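You operate a simulated robot arm through the tools that you are given. There is no shell and no other tool.

Carry out the task below with a simulated robot arm. There is one attempt and no reset: what you move stays moved.

JOB
Take the purple cup out of the sink and half fill the sink.
Fine: cup back on the bench; sink lever closed; black pipe lever to top before the fill, to middle after. Set down upright: purple cup.

It is judged by the outcome, as a careful person would: the job done as asked, and still so three seconds after it is handed in. It fails if anything else is knocked over, pushed out of place, dropped, spilled or broken.

ROBOT AND FRAMES
A 6-joint arm with a two-finger parallel gripper, fixed in place. Base frame: the origin is on the floor under the middle of its stand, x ahead of it, y to its left, z up. Units: mm, degrees, N and s.
With the tool pointing down near the work surface it reaches from about 220 to 660 mm from the base axis. Its first joint turns from -66.0 to 66.0 degrees. Payload 2.9 kg.
The tool frame sits at the grasp point between the pads (the TCP): z along the fingers, y along the line on which they close. The tips reach 30 mm beyond it. Largest opening 110 mm; finger width 20, thickness 10; the body of the gripper, 48 by 112 mm, starts 55 mm behind the TCP.
Orientation is that of the tool frame in the base frame, as a unit quaternion [x, y, z, w]. With the fingers straight down and closing along the base's y, the tool's x points along the base's -x, its y along +y and its z along -z.

CONTROLS
- The arm moves only by the tool apply_moves. Its argument "motion" is a list of rows, each an object (a shift or turn left out is 0, a gripper value left out holds the last) with "offset": the shift along the base's x, y, z in mm, a list of three; "rotation": the turn, a rotation vector about the base's x, y, z in degrees, a list of three. In form: [{"offset": [tx, ty, tz], "rotation": [wx, wy, wz]}, ...]. A call has 1 to 20 rows; each row is the pose to reach, as a shift and turn from the pose commanded when the call began. "grip" is the opening, from 0 (shut) to 1 (fully open), set as the call begins (left out, the last holds). Each row takes 0.2 s and may step no farther than 50 mm and 8.6 degrees from the row before; otherwise, or with a gripper value out of range, the whole call is refused. A pose out of reach is approached as far as the arm can. The call stops where the force on the tool passes 50 N (or 10 N more than at its start, if that is more) or the arm is blocked; 0.2 s more then pass. Each finger travels about 108 mm/s and halts on what it meets, pressing with about 40 N; the grip force reading is that of the motor and also rises with nothing between the fingers. The clock runs only during rows and for 0.2 s after the last one: add rows that repeat a pose to give the fingers time. It gives the time, the measured TCP pose, the force on the tool (base axes), the opening and the grip force at its end, in the units of the frame above (readings bear some noise), with the torque about the TCP (base axes, N m) and any sound that the robot's microphone picked up, and new pictures: "pictures" is both (left out), scene, wrist or none.
- Cameras (640 x 400 px; columns grow to the right, rows downward): "scene" is fixed at [73.3, 424.8, 1395.7]; the picture's right is [-0.82, -0.57, 0.00], its down [-0.25, 0.36, -0.90] and it looks along [0.51, -0.73, -0.44] (base axes); focal length 222 px, centre (320, 200). "wrist" rides on the gripper at [72, 17, -103] in the tool frame; the picture's right is [-0.23, 0.97, 0.00], its down [-0.76, -0.18, -0.62] and it looks along [-0.61, -0.14, 0.78] (tool axes); focal length 222 px, centre (320, 200). There is no depth. A picture from a camera that has moved, and an enlarged one, comes with that camera's place and axes in the base frame and with its lens.
- zoom(camera, box): a new picture of the part [left, top, right, bottom] of that camera's present view, enlarged. No time passes.
- close_job(): hands the job in; it is judged then, once.

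Nothing tells you positions but the pictures and the camera data. Unless the task says otherwise, let go and move clear before handing in.

The tools are called after "Request:" by a JSON object that holds its "method" and its "body". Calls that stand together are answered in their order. apply_moves: Moves the arm, as the interface text tells. Its arguments: {"type":"object","properties":{"motion":{"type":"array"},"grip":{"type":"number"},"pictures":{"type":"string","enum":["both","scene","wrist","none"]}},"required":["motion"]} The other tools are called the same way: zoom (camera, box) takes an enlarged picture of a part of a camera's view; close_job () hands the job in.

At the start:

```text
t: 0.0
position: [314.1, -39.0, 1361.0]
tool_rot: [0.0, 1.0, 0.0, 0.001]
contact_force: [0.0, -0.6, -0.3]
moment: [0.02, 0.02, 0.02]
width: 110.1
grasp_force: 0.2
```

scene: 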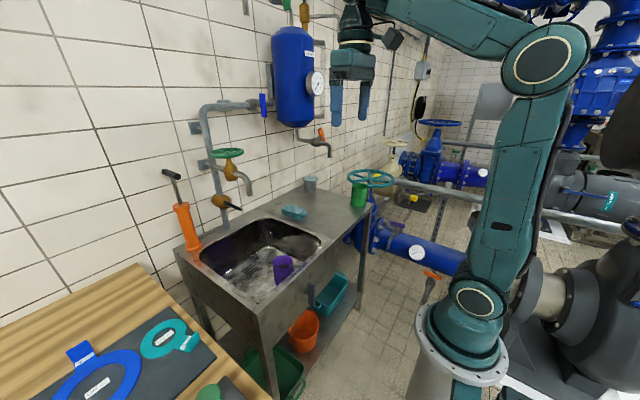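
wrist: 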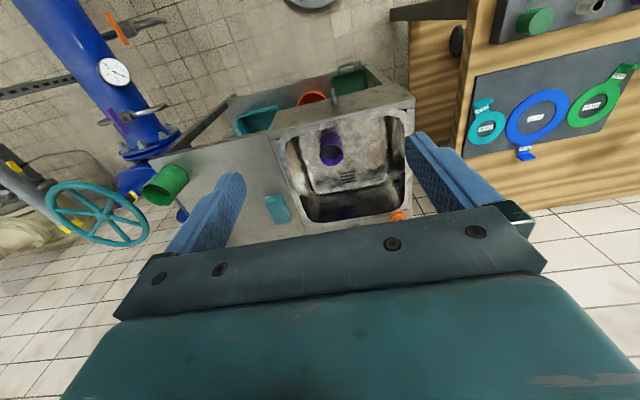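

I see a sink with a purple cup in it, a wall with pipes, taps and levers, and a bench beside the sink. First I'll zoom in to find the levers and the cup.

Request:
{"method": "zoom", "body": {"camera": "scene", "box": [160, 80, 400, 230]}}

Request:
{"method": "zoom", "body": {"camera": "scene", "box": [160, 160, 400, 310]}}

Request:
{"method": "zoom", "body": {"camera": "wrist", "box": [200, 60, 440, 240]}}

Request:
{"method": "zoom", "body": {"camera": "scene", "box": [150, 120, 280, 250]}}

```text
2.67 times, centred on (280, 155) of scene
camera zoom: at [73.3, 424.8, 1395.7], right [-0.82, -0.57, 0.0], down [-0.25, 0.36, -0.9], along [0.51, -0.73, -0.44], focal length 593 px, centre (427, 320)
```

zoom: 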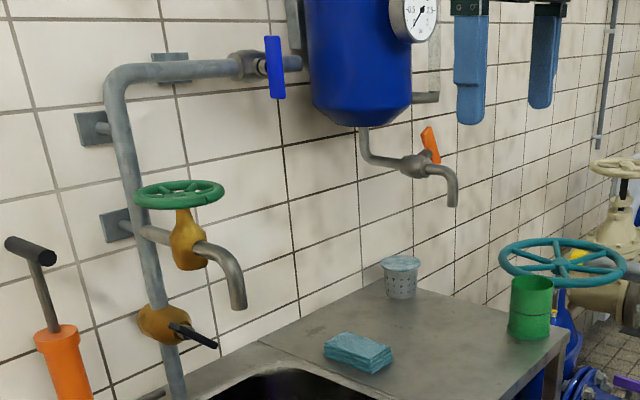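

```text
2.67 times, centred on (280, 235) of scene
camera zoom: at [73.3, 424.8, 1395.7], right [-0.82, -0.57, 0.0], down [-0.25, 0.36, -0.9], along [0.51, -0.73, -0.44], focal length 593 px, centre (427, 107)
```

zoom: 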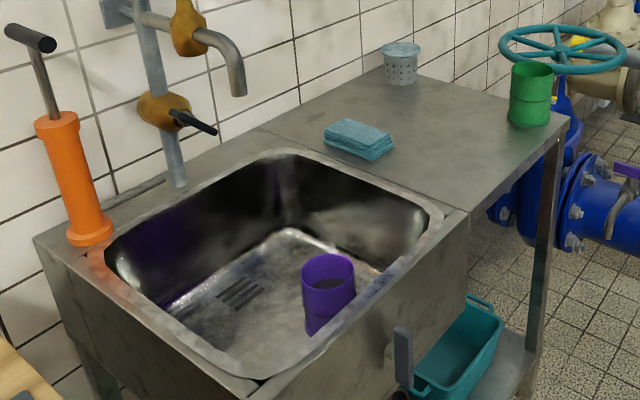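

```text
2.22 times, centred on (320, 150) of wrist
camera zoom: at [242.7, -20.4, 1462.2], right [0.23, 0.97, 0.0], down [0.76, -0.18, 0.62], along [0.61, -0.14, -0.78], focal length 494 px, centre (320, 311)
```

zoom: 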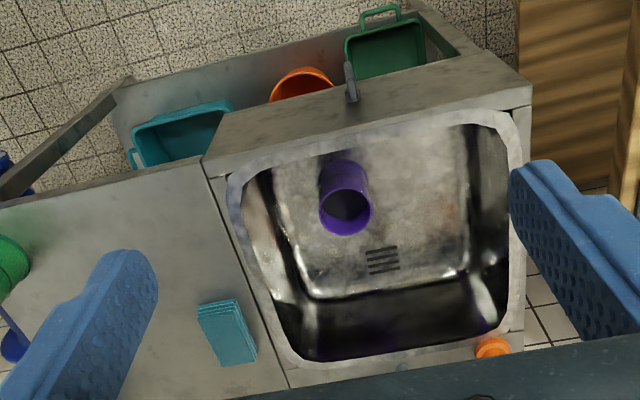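

```text
3.08 times, centred on (215, 185) of scene
camera zoom: at [73.3, 424.8, 1395.7], right [-0.82, -0.57, 0.0], down [-0.25, 0.36, -0.9], along [0.51, -0.73, -0.44], focal length 684 px, centre (643, 246)
```

zoom: 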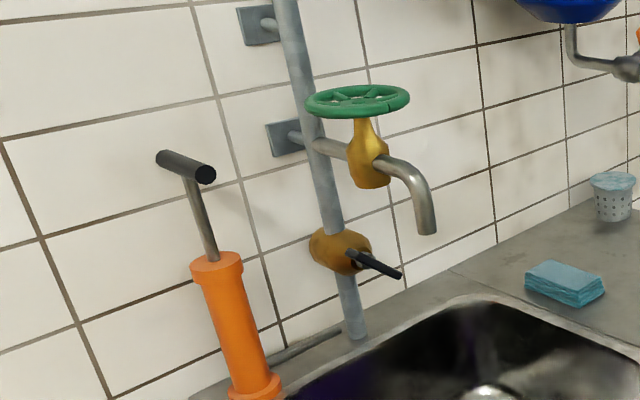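

The cup rim comes out near (598, -61, 772), inside the sink, with the counter at about z 850. I'll zoom in on the grey lever on the sink's front, the black pipe lever and the cup before I plan any moves.

Request:
{"method": "zoom", "body": {"camera": "scene", "box": [280, 260, 360, 320]}}

Request:
{"method": "zoom", "body": {"camera": "wrist", "box": [300, 60, 380, 120]}}

Request:
{"method": "zoom", "body": {"camera": "scene", "box": [200, 180, 260, 220]}}

Request:
{"method": "zoom", "body": {"camera": "scene", "box": [190, 220, 310, 300]}}

Request:
{"method": "zoom", "body": {"camera": "scene", "box": [240, 20, 360, 160]}}

```text
6.67 times, centred on (320, 290) of scene
camera zoom: at [73.3, 424.8, 1395.7], right [-0.82, -0.57, 0.0], down [-0.25, 0.36, -0.9], along [0.51, -0.73, -0.44], focal length 1483 px, centre (320, -400)
```

zoom: 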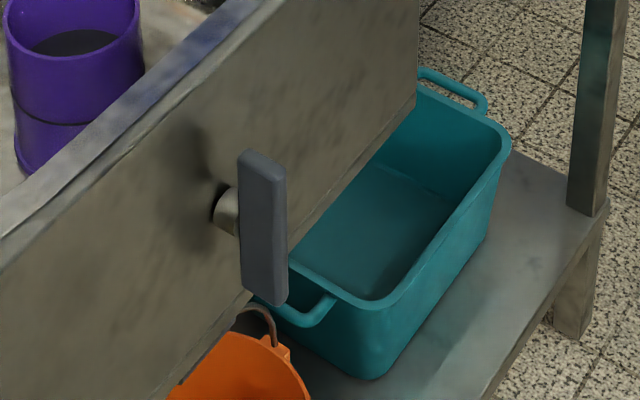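

```text
6.67 times, centred on (340, 90) of wrist
camera zoom: at [242.7, -20.4, 1462.2], right [0.23, 0.97, 0.0], down [0.76, -0.18, 0.62], along [0.61, -0.14, -0.78], focal length 1481 px, centre (187, 933)
```

zoom: 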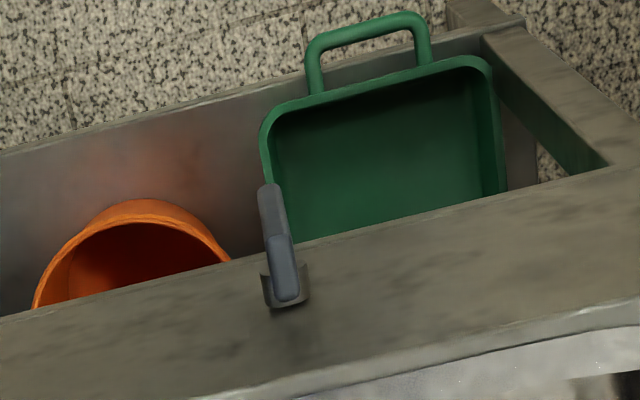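

```text
10.00 times, centred on (230, 200) of scene
camera zoom: at [73.3, 424.8, 1395.7], right [-0.82, -0.57, 0.0], down [-0.25, 0.36, -0.9], along [0.51, -0.73, -0.44], focal length 2225 px, centre (1220, 200)
```

zoom: 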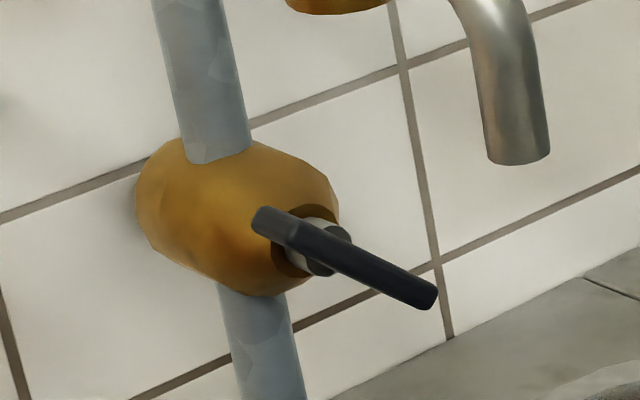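

```text
5.00 times, centred on (250, 260) of scene
camera zoom: at [73.3, 424.8, 1395.7], right [-0.82, -0.57, 0.0], down [-0.25, 0.36, -0.9], along [0.51, -0.73, -0.44], focal length 1112 px, centre (670, -100)
```

zoom: 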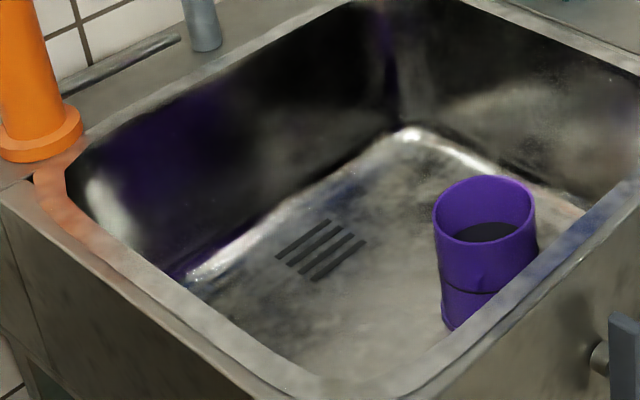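

```text
2.86 times, centred on (300, 90) of scene
camera zoom: at [73.3, 424.8, 1395.7], right [-0.82, -0.57, 0.0], down [-0.25, 0.36, -0.9], along [0.51, -0.73, -0.44], focal length 636 px, centre (377, 514)
```

zoom: 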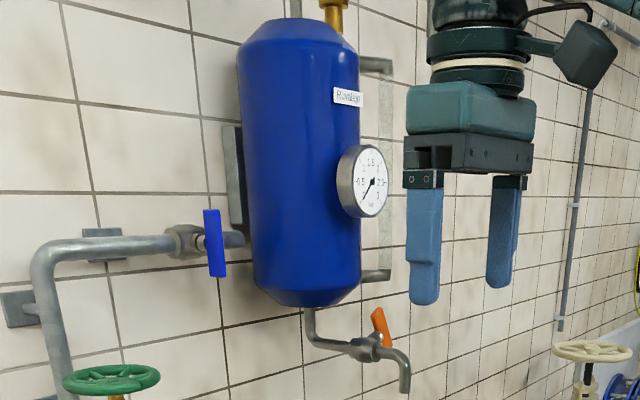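

The black lever looks level and the sink lever hangs vertically. I'll check the wooden surface on the left and the rest of the steel counter, to settle what "bench" means and whether anything carries markings.

Request:
{"method": "zoom", "body": {"camera": "wrist", "box": [440, 0, 640, 170]}}

Request:
{"method": "zoom", "body": {"camera": "scene", "box": [0, 250, 270, 400]}}

Request:
{"method": "zoom", "body": {"camera": "wrist", "box": [40, 60, 300, 250]}}

Request:
{"method": "zoom", "body": {"camera": "scene", "box": [280, 150, 400, 240]}}

Request:
{"method": "zoom", "body": {"camera": "scene", "box": [400, 100, 640, 300]}}

```text
2.35 times, centred on (540, 85) of wrist
camera zoom: at [242.7, -20.4, 1462.2], right [0.23, 0.97, 0.0], down [0.76, -0.18, 0.62], along [0.61, -0.14, -0.78], focal length 523 px, centre (-198, 471)
```

zoom: 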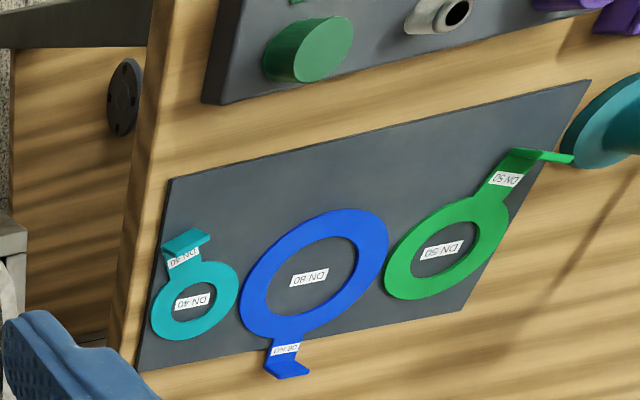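

```text
2.37 times, centred on (135, 325) of scene
camera zoom: at [73.3, 424.8, 1395.7], right [-0.82, -0.57, 0.0], down [-0.25, 0.36, -0.9], along [0.51, -0.73, -0.44], focal length 527 px, centre (758, -96)
```

zoom: 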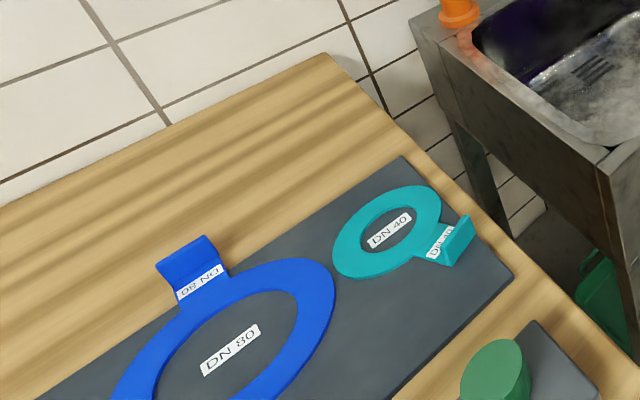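

```text
2.11 times, centred on (170, 155) of wrist
camera zoom: at [242.7, -20.4, 1462.2], right [0.23, 0.97, 0.0], down [0.76, -0.18, 0.62], along [0.61, -0.14, -0.78], focal length 468 px, centre (636, 295)
```

zoom: 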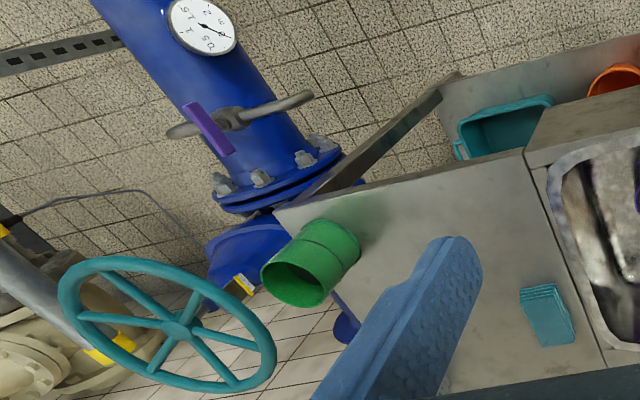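

```text
4.44 times, centred on (340, 195) of scene
camera zoom: at [73.3, 424.8, 1395.7], right [-0.82, -0.57, 0.0], down [-0.25, 0.36, -0.9], along [0.51, -0.73, -0.44], focal length 989 px, centre (231, 222)
```

zoom: 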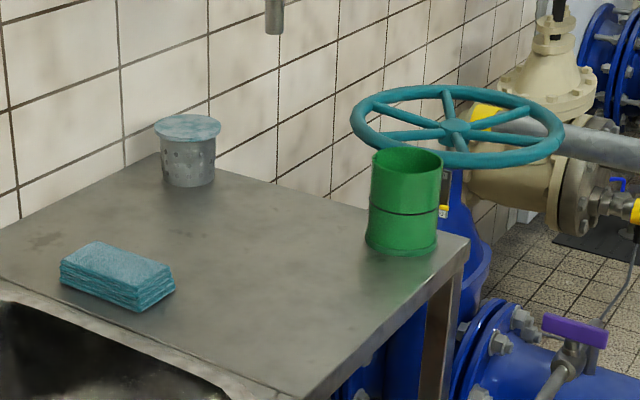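

```text
2.00 times, centred on (520, 200) of scene
camera zoom: at [73.3, 424.8, 1395.7], right [-0.82, -0.57, 0.0], down [-0.25, 0.36, -0.9], along [0.51, -0.73, -0.44], focal length 445 px, centre (-80, 200)
```

zoom: 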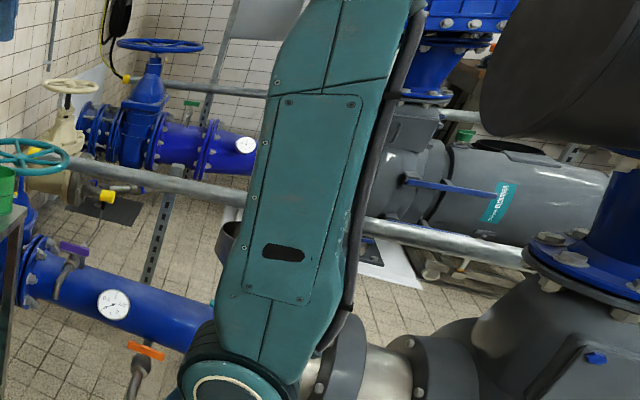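

The steel counter next to the sink already has a matching green cup and free space, so I take that as the bench for the purple cup. Next I'll pitch the tool up and move in, so the wrist camera can see the wall valves and the sink.

Request:
{"method": "apply_moves", "body": {"motion": [{"offset": [15, 0, -30], "rotation": [0, -6, 0]}, {"offset": [30, 0, -60], "rotation": [0, -12, 0]}, {"offset": [45, 0, -90], "rotation": [0, -18, 0]}, {"offset": [60, 0, -120], "rotation": [0, -24, 0]}, {"offset": [75, 0, -150], "rotation": [0, -30, 0]}, {"offset": [90, 0, -180], "rotation": [0, -36, 0]}, {"offset": [105, 0, -210], "rotation": [0, -43, 0]}, {"offset": [120, 0, -240], "rotation": [0, -50, 0]}], "grip": 0.3}}

```text
t: 1.8
position: [435.4, -39.3, 1120.6]
tool_rot: [0.0, 0.906, 0.001, 0.424]
contact_force: [0.1, -0.2, 0.1]
moment: [0.0, 0.02, 0.0]
width: 33.0
grasp_force: 0.0
out of reach, approached as far as the arm can: row 2
camera wrist: at [310.7, -21.3, 1130.0], right [0.14, 0.97, 0.17], down [0.01, -0.18, 0.98], along [0.99, -0.14, -0.04], focal length 222 px, centre (320, 200)
```

scene: 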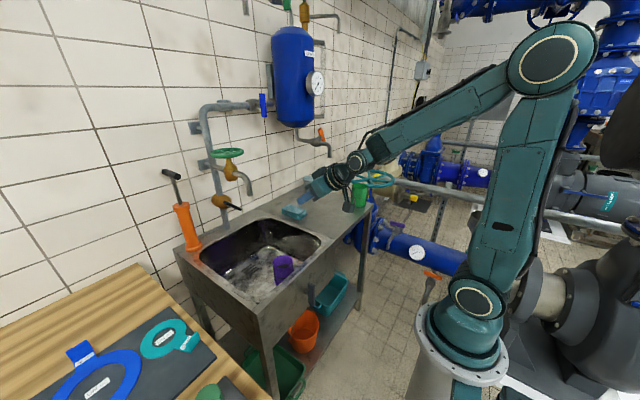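
wrist: 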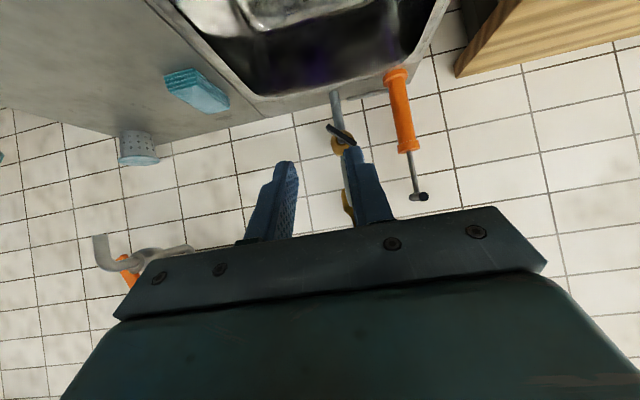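

The wrist camera now sees the wall valves, though the image is upside down. I'll zoom in on the black lever, the taps and the sink rim.

Request:
{"method": "zoom", "body": {"camera": "wrist", "box": [300, 80, 420, 220]}}

Request:
{"method": "zoom", "body": {"camera": "wrist", "box": [80, 180, 220, 290]}}

Request:
{"method": "zoom", "body": {"camera": "scene", "box": [160, 160, 400, 310]}}

```text
2.86 times, centred on (360, 150) of wrist
camera zoom: at [310.7, -21.3, 1130.0], right [0.14, 0.97, 0.17], down [0.01, -0.18, 0.98], along [0.99, -0.14, -0.04], focal length 635 px, centre (206, 343)
```

zoom: 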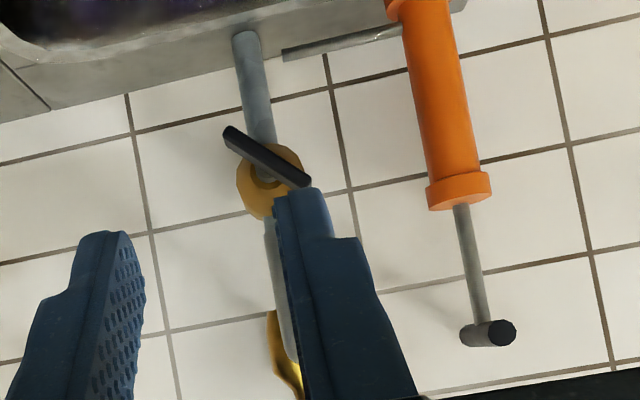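

```text
3.64 times, centred on (150, 235) of wrist
camera zoom: at [310.7, -21.3, 1130.0], right [0.14, 0.97, 0.17], down [0.01, -0.18, 0.98], along [0.99, -0.14, -0.04], focal length 808 px, centre (938, 73)
```

zoom: 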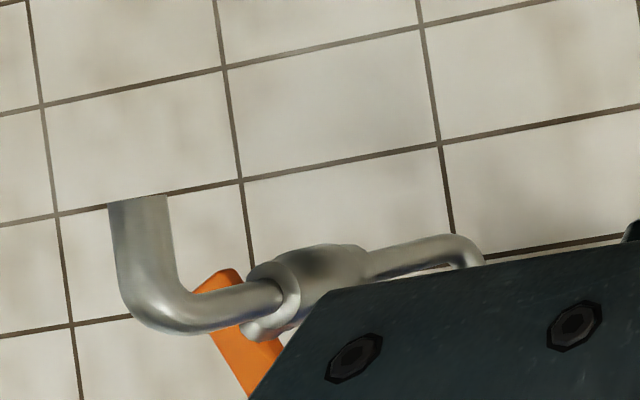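

```text
2.67 times, centred on (280, 235) of scene
camera zoom: at [73.2, 424.8, 1395.7], right [-0.82, -0.57, 0.0], down [-0.25, 0.36, -0.9], along [0.51, -0.73, -0.44], focal length 593 px, centre (427, 107)
```

zoom: 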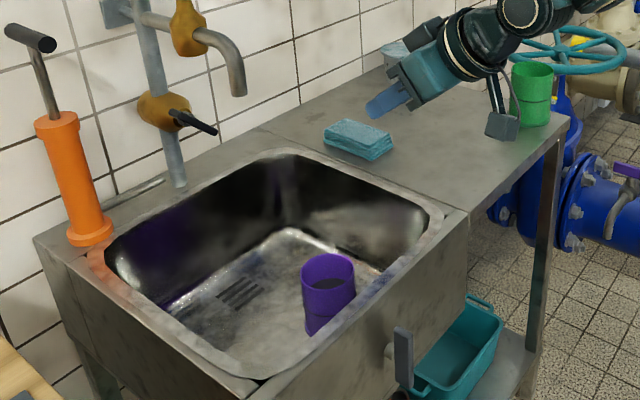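

The black lever lies in the wall plane and points right and down, so it's at the bottom position now. Next I'll lower the camera in front of the sink to inspect the sink lever and the drain underneath.

Request:
{"method": "apply_moves", "body": {"motion": [{"offset": [-30, 0, -30]}, {"offset": [-60, 0, -65]}, {"offset": [-85, 0, -105]}, {"offset": [-95, 0, -150]}, {"offset": [-95, 0, -195]}, {"offset": [-95, 0, -240]}, {"offset": [-95, 0, -285]}, {"offset": [-95, 0, -320]}]}}

```text
t: 3.6
position: [379.2, -44.0, 805.5]
tool_rot: [0.002, 0.906, -0.001, 0.423]
contact_force: [0.0, 0.0, -0.1]
moment: [0.0, 0.0, 0.04]
width: 32.9
grasp_force: 0.0
out of reach, approached as far as the arm can: row 3, 4, 5, 6, 7, 8
camera wrist: at [253.2, -24.2, 816.2], right [0.15, 0.97, 0.17], down [0.01, -0.18, 0.98], along [0.99, -0.14, -0.04], focal length 222 px, centre (320, 200)
```

scene: 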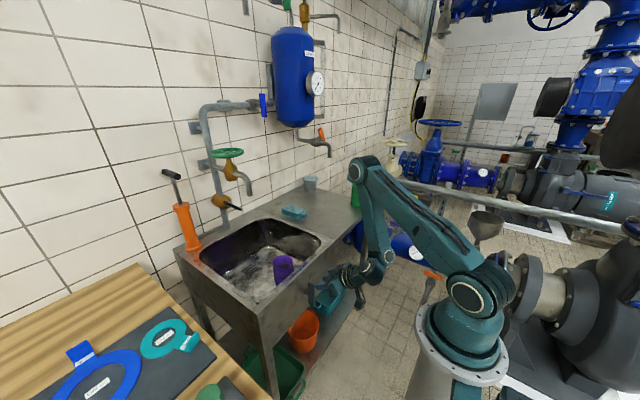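
wrist: 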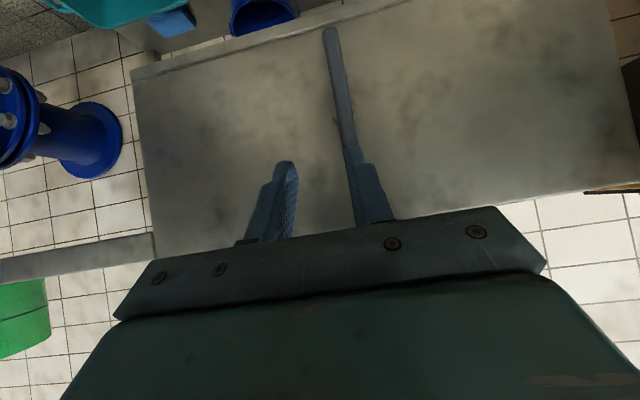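

The sink lever shows up as a vertical bar on the apron. I'll zoom both cameras for any markings or detail.

Request:
{"method": "zoom", "body": {"camera": "wrist", "box": [260, 0, 440, 180]}}

Request:
{"method": "zoom", "body": {"camera": "scene", "box": [200, 230, 380, 390]}}

```text
2.22 times, centred on (350, 90) of wrist
camera zoom: at [253.2, -24.2, 816.2], right [0.15, 0.97, 0.17], down [0.01, -0.18, 0.98], along [0.99, -0.14, -0.04], focal length 494 px, centre (253, 444)
```

zoom: 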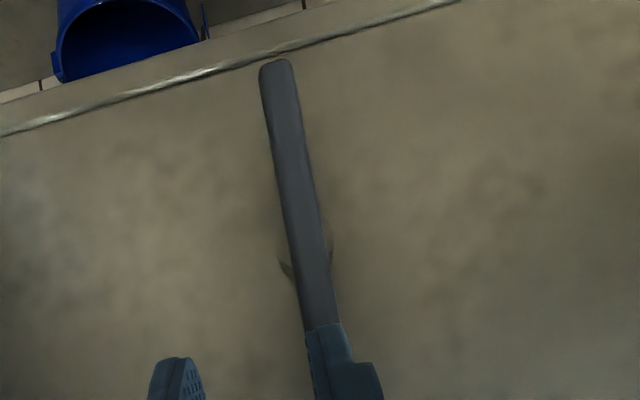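

```text
2.50 times, centred on (290, 310) of scene
camera zoom: at [73.3, 424.7, 1395.7], right [-0.82, -0.57, 0.0], down [-0.25, 0.36, -0.9], along [0.51, -0.73, -0.44], focal length 556 px, centre (395, -75)
```

zoom: 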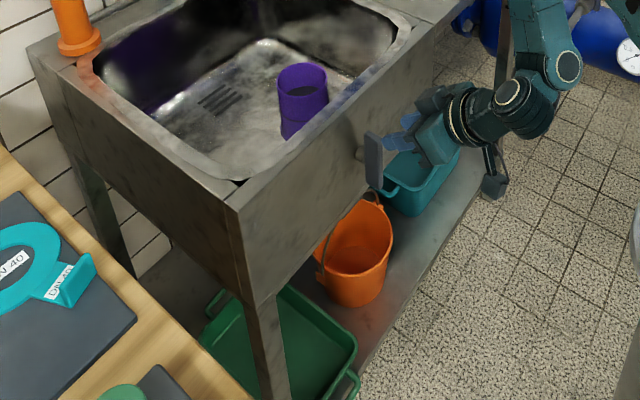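

The sink lever points straight down and carries no marking. I'll deal with the cup first: raise the tool, point it straight down, and come above the sink for a closer look.

Request:
{"method": "apply_moves", "body": {"motion": [{"offset": [0, 0, 45]}, {"offset": [0, 0, 90], "rotation": [0, 8, 0]}, {"offset": [0, 0, 135], "rotation": [0, 16, 0]}, {"offset": [20, 0, 180], "rotation": [0, 24, 0]}, {"offset": [60, -5, 205], "rotation": [0, 32, 0]}, {"offset": [100, -10, 225], "rotation": [0, 40, 0]}, {"offset": [140, -15, 245], "rotation": [0, 47, 0]}, {"offset": [161, -22, 259], "rotation": [0, 50, 0]}], "grip": 1.0, "pictures": "none"}}

```text
t: 5.4
position: [541.6, -63.5, 1068.9]
tool_rot: [0.0, 1.0, 0.001, 0.0]
contact_force: [0.5, 0.0, -0.3]
moment: [0.03, -0.02, 0.0]
width: 109.9
grasp_force: 0.1
out of reach, approached as far as the arm can: row 1, 2
```

The tool is above the sink pointing straight down. I'll turn it 90 degrees about the vertical, so the camera body clears the sink rim and I can see the cup.

Request:
{"method": "apply_moves", "body": {"motion": [{"rotation": [0, 0, -8.2]}, {"rotation": [0, 0, -16.4]}, {"rotation": [0, 0, -24.6]}, {"rotation": [0, 0, -32.8]}, {"rotation": [0, 0, -41]}, {"rotation": [0, 0, -49.2]}, {"rotation": [0, 0, -57.4]}, {"rotation": [0, 0, -65.6]}, {"rotation": [0, 0, -73.8]}, {"rotation": [0, 0, -82]}, {"rotation": [0, 0, -90]}]}}

```text
t: 7.8
position: [542.2, -63.1, 1068.7]
tool_rot: [0.709, 0.705, 0.0, 0.001]
contact_force: [-0.4, -0.1, 0.3]
moment: [0.01, 0.02, 0.0]
width: 109.9
grasp_force: 0.1
camera wrist: at [559.0, 11.1, 1170.5], right [0.97, -0.23, 0.0], down [-0.18, -0.76, 0.62], along [-0.14, -0.61, -0.78], focal length 222 px, centre (320, 200)
```

scene: 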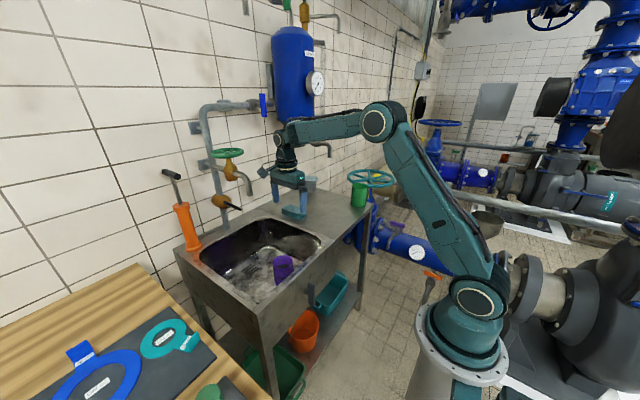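
wrist: 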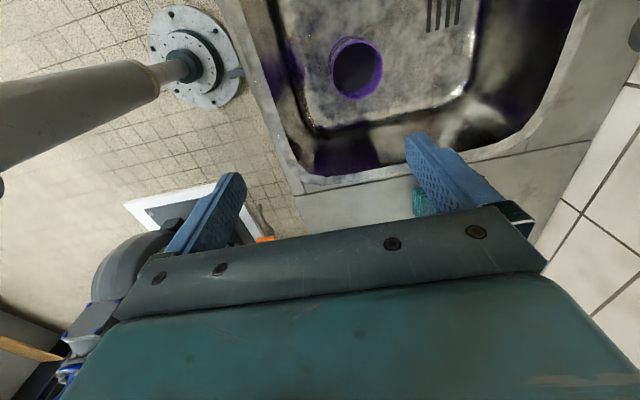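

Request:
{"method": "zoom", "body": {"camera": "wrist", "box": [240, 0, 560, 200]}}

Request:
{"method": "zoom", "body": {"camera": "wrist", "box": [310, 20, 410, 120]}}

```text
2.00 times, centred on (400, 100) of wrist
camera zoom: at [559.0, 11.1, 1170.5], right [0.97, -0.23, 0.0], down [-0.18, -0.76, 0.62], along [-0.14, -0.61, -0.78], focal length 444 px, centre (160, 400)
```

zoom: 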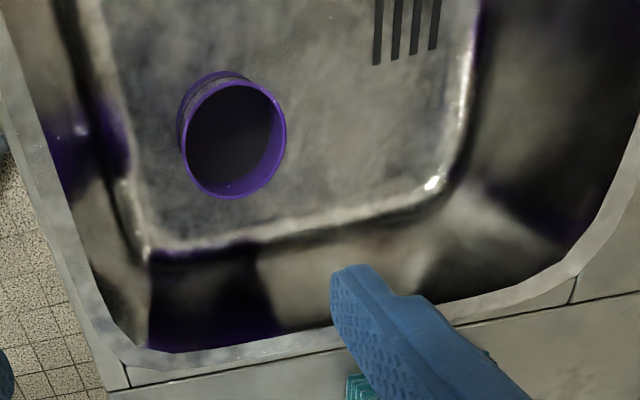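

```text
4.00 times, centred on (360, 70) of wrist
camera zoom: at [559.0, 11.1, 1170.5], right [0.97, -0.23, 0.0], down [-0.18, -0.76, 0.62], along [-0.14, -0.61, -0.78], focal length 888 px, centre (160, 720)
```

zoom: 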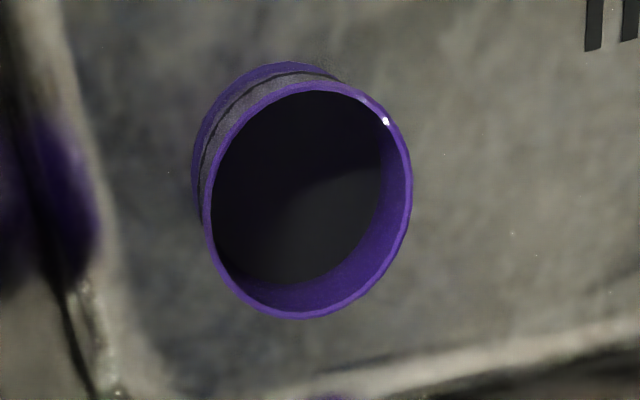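

The purple cup holds something dark, so I'll keep it level and move gently. I'll position over it at about (600, -61) and come down to just above the rim for a check.

Request:
{"method": "apply_moves", "body": {"motion": [{"offset": [30, 1, 0]}, {"offset": [58, 2, -20]}, {"offset": [58, 2, -60]}, {"offset": [58, 2, -100]}, {"offset": [58, 2, -140]}, {"offset": [58, 2, -180]}, {"offset": [58, 2, -220]}], "grip": 1.0}}

```text
t: 9.4
position: [599.7, -61.8, 846.7]
tool_rot: [0.707, 0.707, 0.0, 0.001]
contact_force: [-1.5, 0.3, -0.6]
moment: [0.0, -0.01, -0.01]
width: 110.1
grasp_force: 0.1
camera wrist: at [615.8, 12.5, 948.8], right [0.97, -0.23, 0.0], down [-0.18, -0.76, 0.62], along [-0.14, -0.61, -0.78], focal length 222 px, centre (320, 200)
```

scene: 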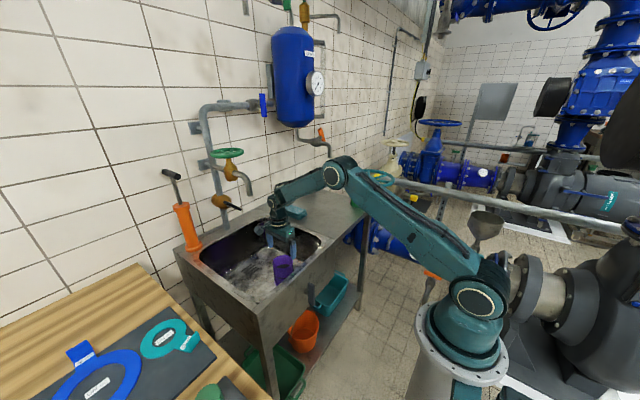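
wrist: 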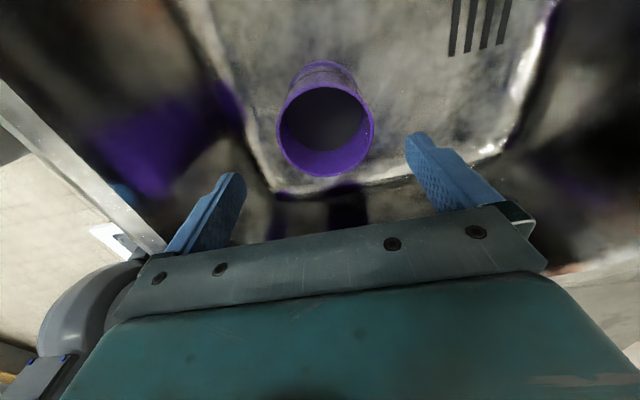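

The cup rim lies centred between the fingers at about (603, -59). I'll descend around the cup.

Request:
{"method": "apply_moves", "body": {"motion": [{"offset": [3, 2, -25]}, {"offset": [3, 2, -50]}, {"offset": [3, 2, -75]}, {"offset": [3, 2, -95]}, {"offset": [3, 2, -110]}], "grip": 1.0}}

```text
t: 10.6
position: [602.3, -59.7, 737.4]
tool_rot: [0.707, 0.707, -0.001, 0.002]
contact_force: [-1.3, 0.9, 0.8]
moment: [0.0, 0.02, 0.02]
width: 110.1
grasp_force: 0.0
camera wrist: at [619.3, 15.0, 839.7], right [0.97, -0.23, 0.0], down [-0.18, -0.76, 0.62], along [-0.14, -0.61, -0.78], focal length 222 px, centre (320, 200)
```

scene: 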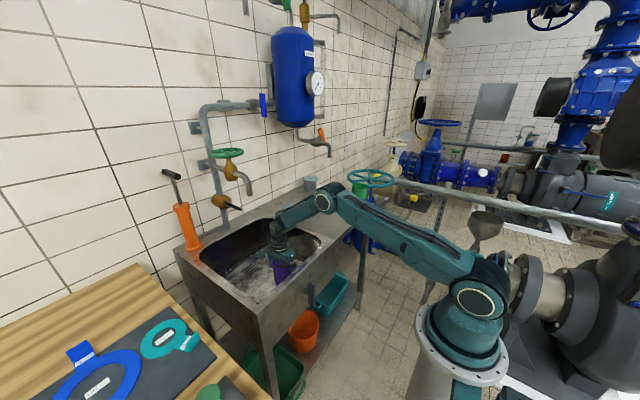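
wrist: 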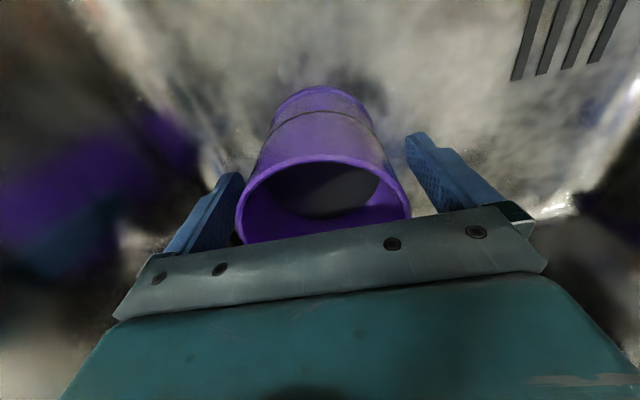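

The cup sits between the fingers. I'll close on it gently and hold for a moment.

Request:
{"method": "apply_moves", "body": {"motion": [{"offset": [0, 0, 0]}, {"offset": [0, 0, 0]}, {"offset": [0, 0, 0]}, {"offset": [0, 0, 0]}], "grip": 0.6}}

```text
t: 11.6
position: [602.2, -59.5, 737.1]
tool_rot: [0.707, 0.707, 0.0, 0.001]
contact_force: [-0.4, -0.4, -0.5]
moment: [-0.01, 0.0, 0.03]
width: 83.3
grasp_force: 40.2
camera wrist: at [619.4, 14.9, 840.1], right [0.97, -0.23, 0.0], down [-0.18, -0.76, 0.62], along [-0.14, -0.61, -0.78], focal length 222 px, centre (320, 200)
```

scene: 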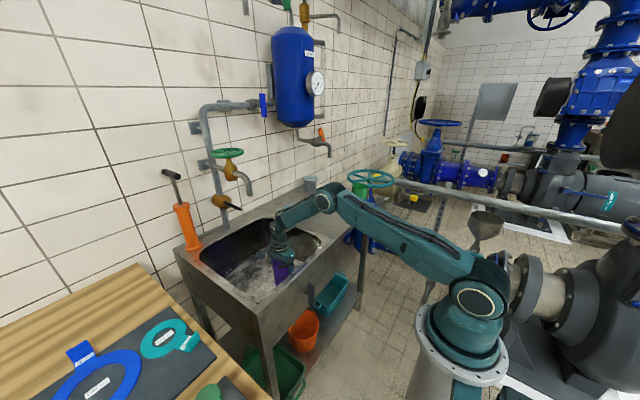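
wrist: 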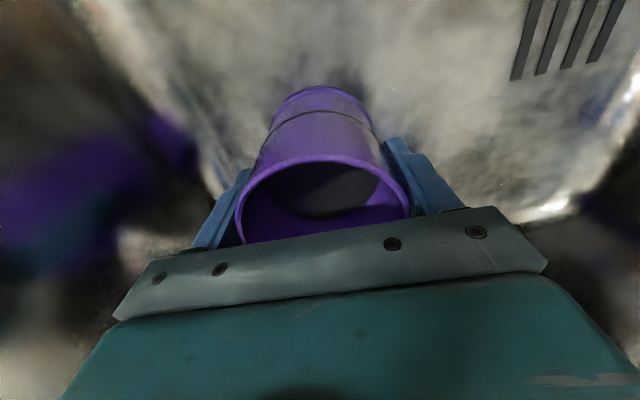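

I have a firm grip, at 83 mm and 40 N. I'll lift slowly and straight up, keeping the cup level.

Request:
{"method": "apply_moves", "body": {"motion": [{"offset": [0, 0, 3]}, {"offset": [0, 0, 9]}, {"offset": [0, 0, 18]}, {"offset": [0, 0, 30]}, {"offset": [0, 0, 43]}, {"offset": [0, 0, 57]}, {"offset": [0, 0, 72]}, {"offset": [0, 0, 87]}, {"offset": [0, 0, 102]}, {"offset": [0, 0, 117]}, {"offset": [0, 0, 132]}, {"offset": [0, 0, 147]}, {"offset": [0, 0, 162]}, {"offset": [0, 0, 177]}, {"offset": [0, 0, 191]}, {"offset": [0, 0, 204]}, {"offset": [0, 0, 215]}, {"offset": [0, 0, 222]}, {"offset": [0, 0, 226]}, {"offset": [0, 0, 226]}]}}

```text
t: 15.8
position: [601.3, -58.7, 963.9]
tool_rot: [0.707, 0.707, -0.001, 0.001]
contact_force: [0.8, -0.3, -0.8]
moment: [0.02, 0.0, 0.01]
width: 83.1
grasp_force: 40.0
camera wrist: at [619.4, 14.9, 1066.8], right [0.97, -0.23, 0.0], down [-0.18, -0.76, 0.62], along [-0.14, -0.61, -0.78], focal length 222 px, centre (320, 200)
```

scene: 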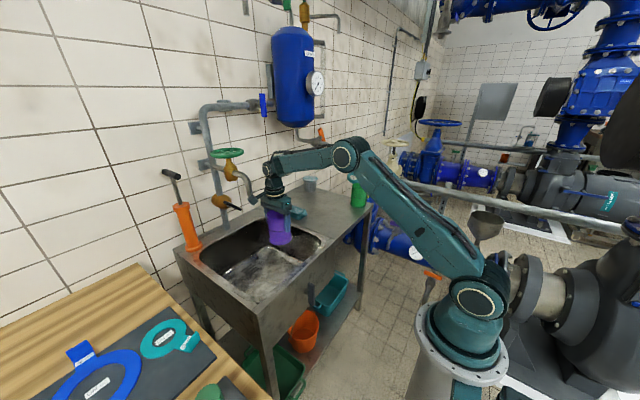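
wrist: 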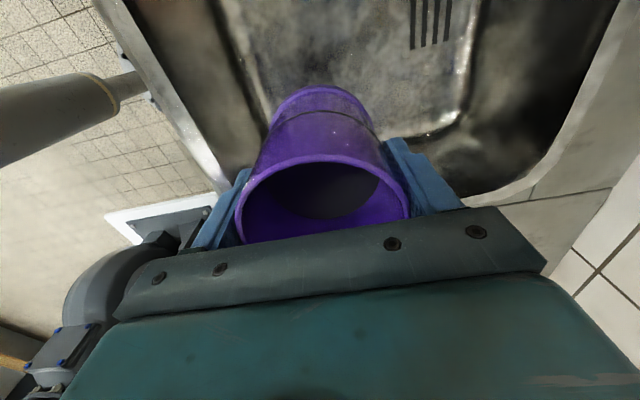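

The cup is lifted level and the sink is clear. I'll carry it slowly over to the steel bench at about (520, -345), between the sponge and the green cup.

Request:
{"method": "apply_moves", "body": {"motion": [{"offset": [-1, -4, 0]}, {"offset": [-3, -11, 0]}, {"offset": [-6, -22, 0]}, {"offset": [-10, -36, 0]}, {"offset": [-15, -52, 0]}, {"offset": [-20, -69, 0]}, {"offset": [-25, -87, 0]}, {"offset": [-30, -105, 0]}, {"offset": [-35, -123, 0]}, {"offset": [-40, -141, 0]}, {"offset": [-45, -159, 0]}, {"offset": [-50, -177, 0]}, {"offset": [-55, -195, 0]}, {"offset": [-60, -213, 0]}, {"offset": [-65, -231, 0]}, {"offset": [-70, -248, 0]}, {"offset": [-75, -263, 0]}, {"offset": [-79, -275, 0]}, {"offset": [-81, -283, 0]}, {"offset": [-81, -286, 0]}]}}

```text
t: 20.0
position: [520.9, -344.8, 964.4]
tool_rot: [0.707, 0.707, -0.001, 0.0]
contact_force: [-0.1, 0.8, -0.9]
moment: [0.02, 0.0, -0.01]
width: 83.6
grasp_force: 39.8
camera wrist: at [537.9, -271.3, 1066.2], right [0.97, -0.23, 0.0], down [-0.18, -0.76, 0.62], along [-0.14, -0.61, -0.78], focal length 222 px, centre (320, 200)
```

scene: 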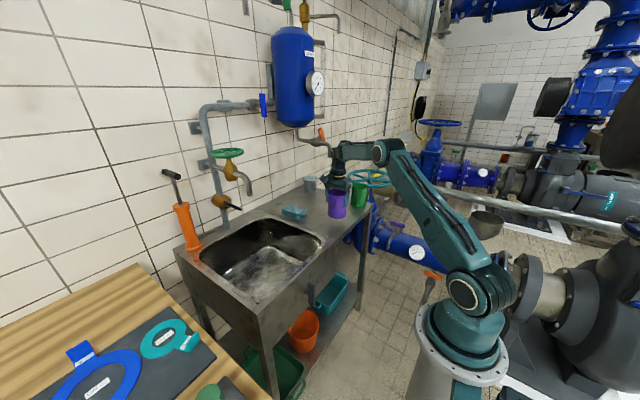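
wrist: 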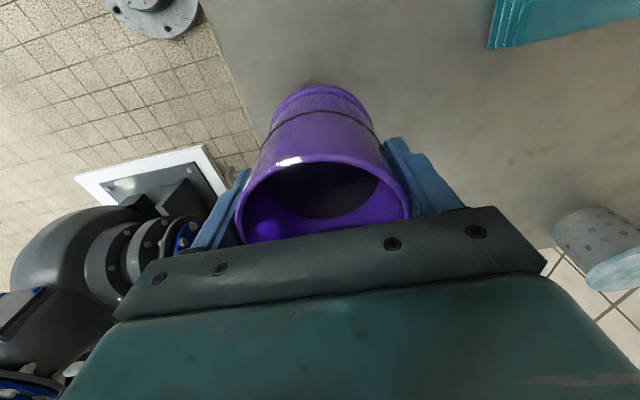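

The cup is over clear bench. I'll lower it slowly towards the surface.

Request:
{"method": "apply_moves", "body": {"motion": [{"offset": [0, 0, -3]}, {"offset": [0, 0, -9]}, {"offset": [0, 0, -17]}, {"offset": [0, 0, -26]}, {"offset": [0, 0, -33]}, {"offset": [0, 0, -38]}, {"offset": [0, 0, -41]}, {"offset": [0, 0, -43]}]}}

Request:
{"method": "zoom", "body": {"camera": "scene", "box": [290, 160, 390, 240]}}

```text
t: 21.8
position: [521.4, -345.5, 921.6]
tool_rot: [0.707, 0.707, 0.0, 0.001]
contact_force: [-0.1, -0.4, -1.6]
moment: [0.0, -0.05, 0.0]
width: 83.0
grasp_force: 40.2
camera wrist: at [538.0, -271.2, 1024.2], right [0.97, -0.23, 0.0], down [-0.18, -0.76, 0.62], along [-0.14, -0.61, -0.78], focal length 222 px, centre (320, 200)
```

scene: 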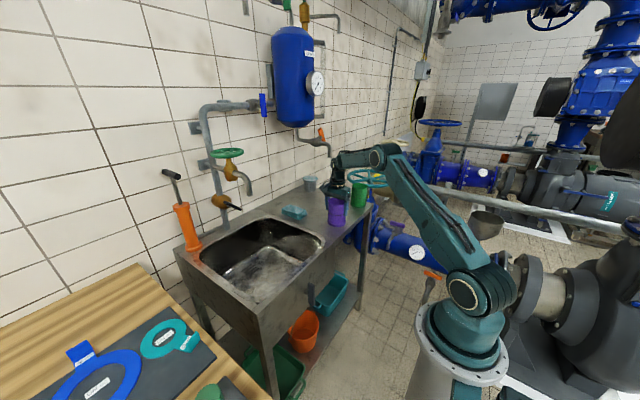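
wrist: 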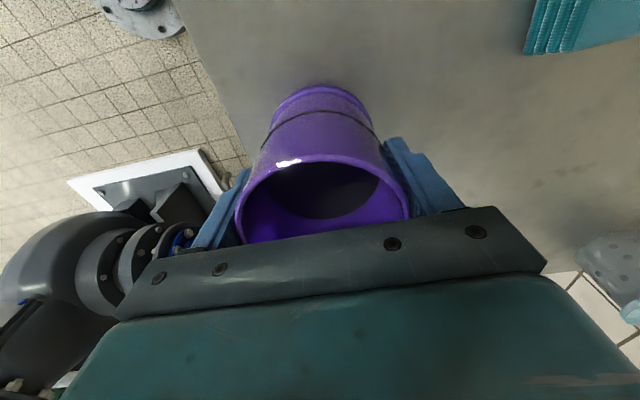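

```text
5.00 times, centred on (340, 200) of scene
camera zoom: at [73.3, 424.7, 1395.7], right [-0.82, -0.57, 0.0], down [-0.25, 0.36, -0.9], along [0.51, -0.73, -0.44], focal length 1112 px, centre (220, 200)
```

zoom: 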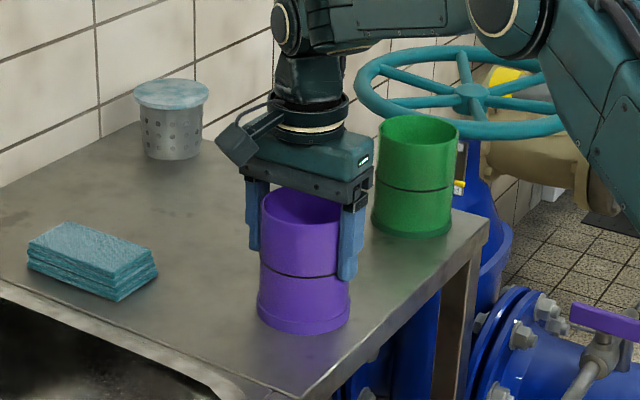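

The cup looks only a few millimetres above the bench. I'll ease it down in small steps and watch the force.

Request:
{"method": "apply_moves", "body": {"motion": [{"offset": [0, 0, -1]}, {"offset": [0, 0, -2]}, {"offset": [0, 0, -3]}, {"offset": [0, 0, -4]}], "pictures": "none"}}

```text
t: 22.8
position: [521.3, -345.4, 918.3]
tool_rot: [0.707, 0.707, 0.0, 0.001]
contact_force: [0.2, 0.6, 0.4]
moment: [0.01, 0.01, 0.0]
width: 83.2
grasp_force: 39.6
```

Request:
{"method": "apply_moves", "body": {"motion": [{"offset": [0, 0, -1]}, {"offset": [0, 0, -2]}, {"offset": [0, 0, -3]}], "pictures": "none"}}

```text
t: 23.6
position: [521.5, -344.4, 916.3]
tool_rot: [0.707, 0.707, 0.0, 0.003]
contact_force: [-7.3, 3.4, 22.7]
moment: [0.26, 1.17, -0.14]
width: 83.3
grasp_force: 39.8
```

I have contact at about 23 N. I'll back off slightly to relieve the load and then open the fingers.

Request:
{"method": "apply_moves", "body": {"motion": [{"offset": [0, 0, 1]}, {"offset": [0, 0, 1]}], "pictures": "none"}}

```text
t: 24.2
position: [520.5, -345.1, 917.9]
tool_rot: [0.707, 0.707, 0.001, 0.004]
contact_force: [-3.8, 2.4, 25.1]
moment: [-0.48, 0.93, -0.19]
width: 83.2
grasp_force: 40.0
```

Request:
{"method": "apply_moves", "body": {"motion": [{"offset": [0, 0, 1]}, {"offset": [0, 0, 1]}], "pictures": "none"}}

```text
t: 24.8
position: [521.3, -344.9, 917.3]
tool_rot: [0.707, 0.707, 0.0, 0.002]
contact_force: [-0.9, -1.2, 22.1]
moment: [-0.55, 0.64, 0.0]
width: 83.4
grasp_force: 40.5
```

Request:
{"method": "apply_moves", "body": {"motion": [{"offset": [0, 0, 0.5]}]}}

Request:
{"method": "zoom", "body": {"camera": "scene", "box": [310, 180, 370, 230]}}

```text
t: 25.2
position: [522.3, -345.5, 916.8]
tool_rot: [0.707, 0.707, 0.0, 0.002]
contact_force: [1.1, -3.1, 16.7]
moment: [-0.66, 0.34, 0.1]
width: 83.1
grasp_force: 39.8
camera wrist: at [538.1, -270.7, 1019.6], right [0.97, -0.23, 0.0], down [-0.18, -0.76, 0.63], along [-0.14, -0.61, -0.78], focal length 222 px, centre (320, 200)
```

scene: 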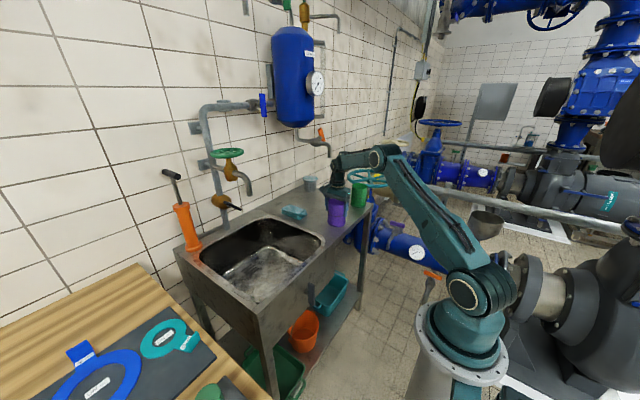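
wrist: 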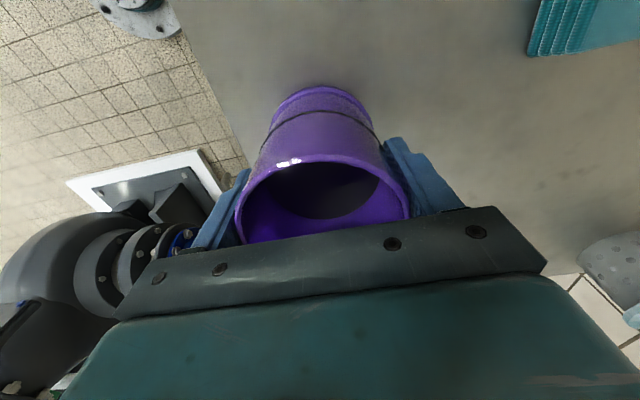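

```text
8.00 times, centred on (340, 205) of scene
camera zoom: at [73.0, 424.9, 1395.7], right [-0.82, -0.57, 0.0], down [-0.25, 0.36, -0.9], along [0.51, -0.73, -0.44], focal length 1780 px, centre (160, 160)
```

zoom: 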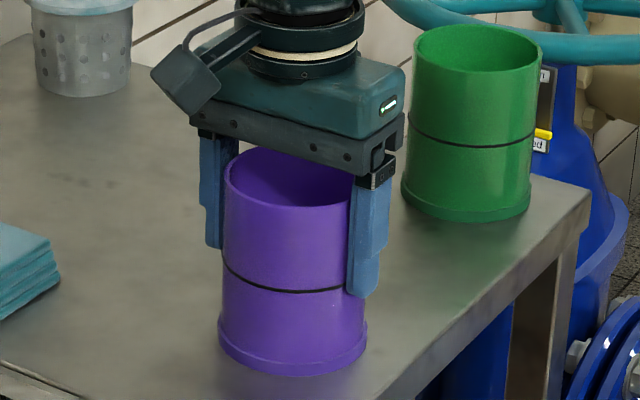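

The cup stands upright on the bench. I'll release it now.

Request:
{"method": "apply_moves", "body": {"motion": [{"offset": [0, 0, 0]}, {"offset": [0, 0, 0]}, {"offset": [0, 0, 0]}], "grip": 1.0}}

Request:
{"method": "zoom", "body": {"camera": "scene", "box": [310, 180, 370, 230]}}

```text
t: 26.0
position: [520.3, -344.1, 917.7]
tool_rot: [0.707, 0.707, -0.001, 0.0]
contact_force: [-0.3, -0.9, -0.1]
moment: [-0.02, -0.01, 0.01]
width: 110.1
grasp_force: 0.1
camera wrist: at [538.2, -270.4, 1018.8], right [0.97, -0.23, 0.0], down [-0.18, -0.76, 0.62], along [-0.14, -0.61, -0.78], focal length 222 px, centre (320, 200)
```

scene: 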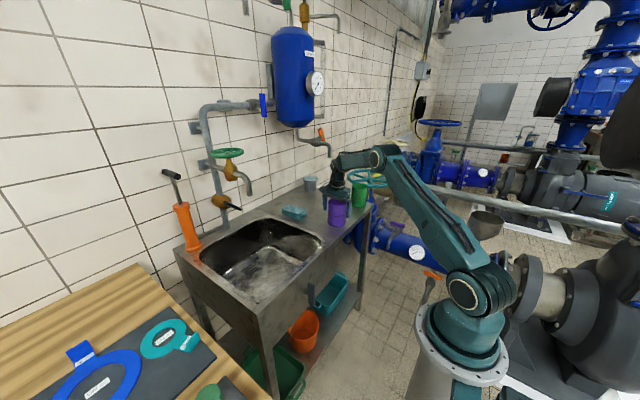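
wrist: 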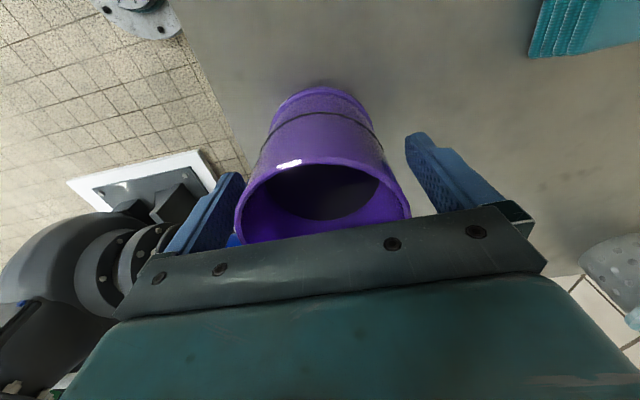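

```text
8.00 times, centred on (340, 205) of scene
camera zoom: at [73.3, 424.8, 1395.7], right [-0.82, -0.57, 0.0], down [-0.25, 0.36, -0.9], along [0.51, -0.73, -0.44], focal length 1780 px, centre (160, 160)
```

zoom: 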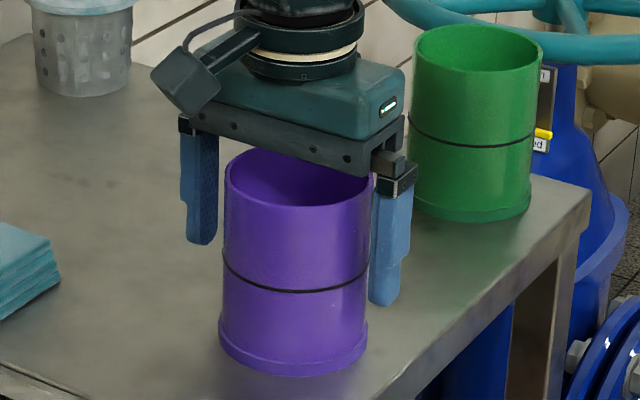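

The cup stands free on the bench. I'll lift the gripper straight up clear of it, then turn the tool back so I can look at the tap and levers from higher up.

Request:
{"method": "apply_moves", "body": {"motion": [{"offset": [0, 0, 10]}, {"offset": [0, 0, 30]}, {"offset": [0, 0, 60]}, {"offset": [0, 0, 95]}, {"offset": [0, 0, 135]}, {"offset": [0, 0, 175]}, {"offset": [0, 0, 215]}], "pictures": "none"}}

Request:
{"method": "apply_moves", "body": {"motion": [{"offset": [-10, 25, 0], "rotation": [0, 0, 8.2]}, {"offset": [-20, 50, 0], "rotation": [0, 0, 16.4]}, {"offset": [-30, 75, 0], "rotation": [0, 0, 24.6]}, {"offset": [-40, 100, 5], "rotation": [0, 0, 32.8]}, {"offset": [-50, 125, 10], "rotation": [0, 0, 41]}, {"offset": [-60, 150, 20], "rotation": [0, 0, 49.2]}, {"offset": [-70, 175, 30], "rotation": [0, 0, 57.4]}, {"offset": [-80, 200, 40], "rotation": [0, 0, 65.6]}, {"offset": [-90, 220, 60], "rotation": [0, 0, 73.8]}, {"offset": [-90, 240, 80], "rotation": [0, 0, 82]}, {"offset": [-90, 255, 100], "rotation": [0, 0, 90]}], "grip": 0.0, "pictures": "none"}}

Request:
{"method": "apply_moves", "body": {"motion": [{"rotation": [0, -8, 0]}, {"rotation": [0, -16, 0]}, {"rotation": [0, -24, 0]}, {"rotation": [0, -32, 0]}, {"rotation": [0, -40, 0]}]}}

```text
t: 27.6
position: [519.1, -344.4, 1131.1]
tool_rot: [0.707, 0.707, 0.0, -0.001]
contact_force: [0.4, -0.4, 0.5]
moment: [-0.03, 0.03, -0.01]
width: 110.2
grasp_force: 0.0
```

```text
t: 30.0
position: [431.0, -90.1, 1232.8]
tool_rot: [-0.001, 1.0, 0.0, 0.001]
contact_force: [0.6, 1.6, 0.8]
moment: [0.02, -0.01, -0.03]
width: 0.3
grasp_force: 37.5
```

```text
t: 31.2
position: [431.3, -90.2, 1232.1]
tool_rot: [0.0, 0.939, 0.001, 0.343]
contact_force: [1.4, 0.1, 0.4]
moment: [0.01, -0.02, -0.02]
width: 0.0
grasp_force: 37.4
camera wrist: at [309.3, -71.5, 1263.3], right [0.17, 0.97, 0.15], down [0.18, -0.18, 0.97], along [0.97, -0.14, -0.21], focal length 222 px, centre (320, 200)
```

scene: 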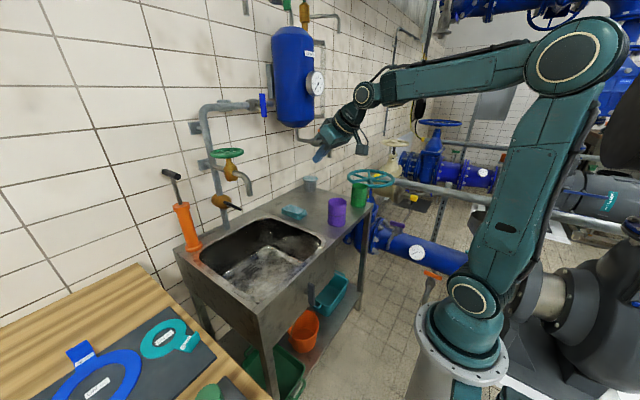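
wrist: 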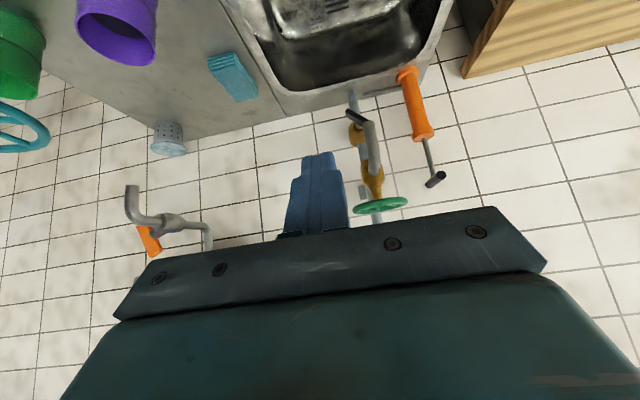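

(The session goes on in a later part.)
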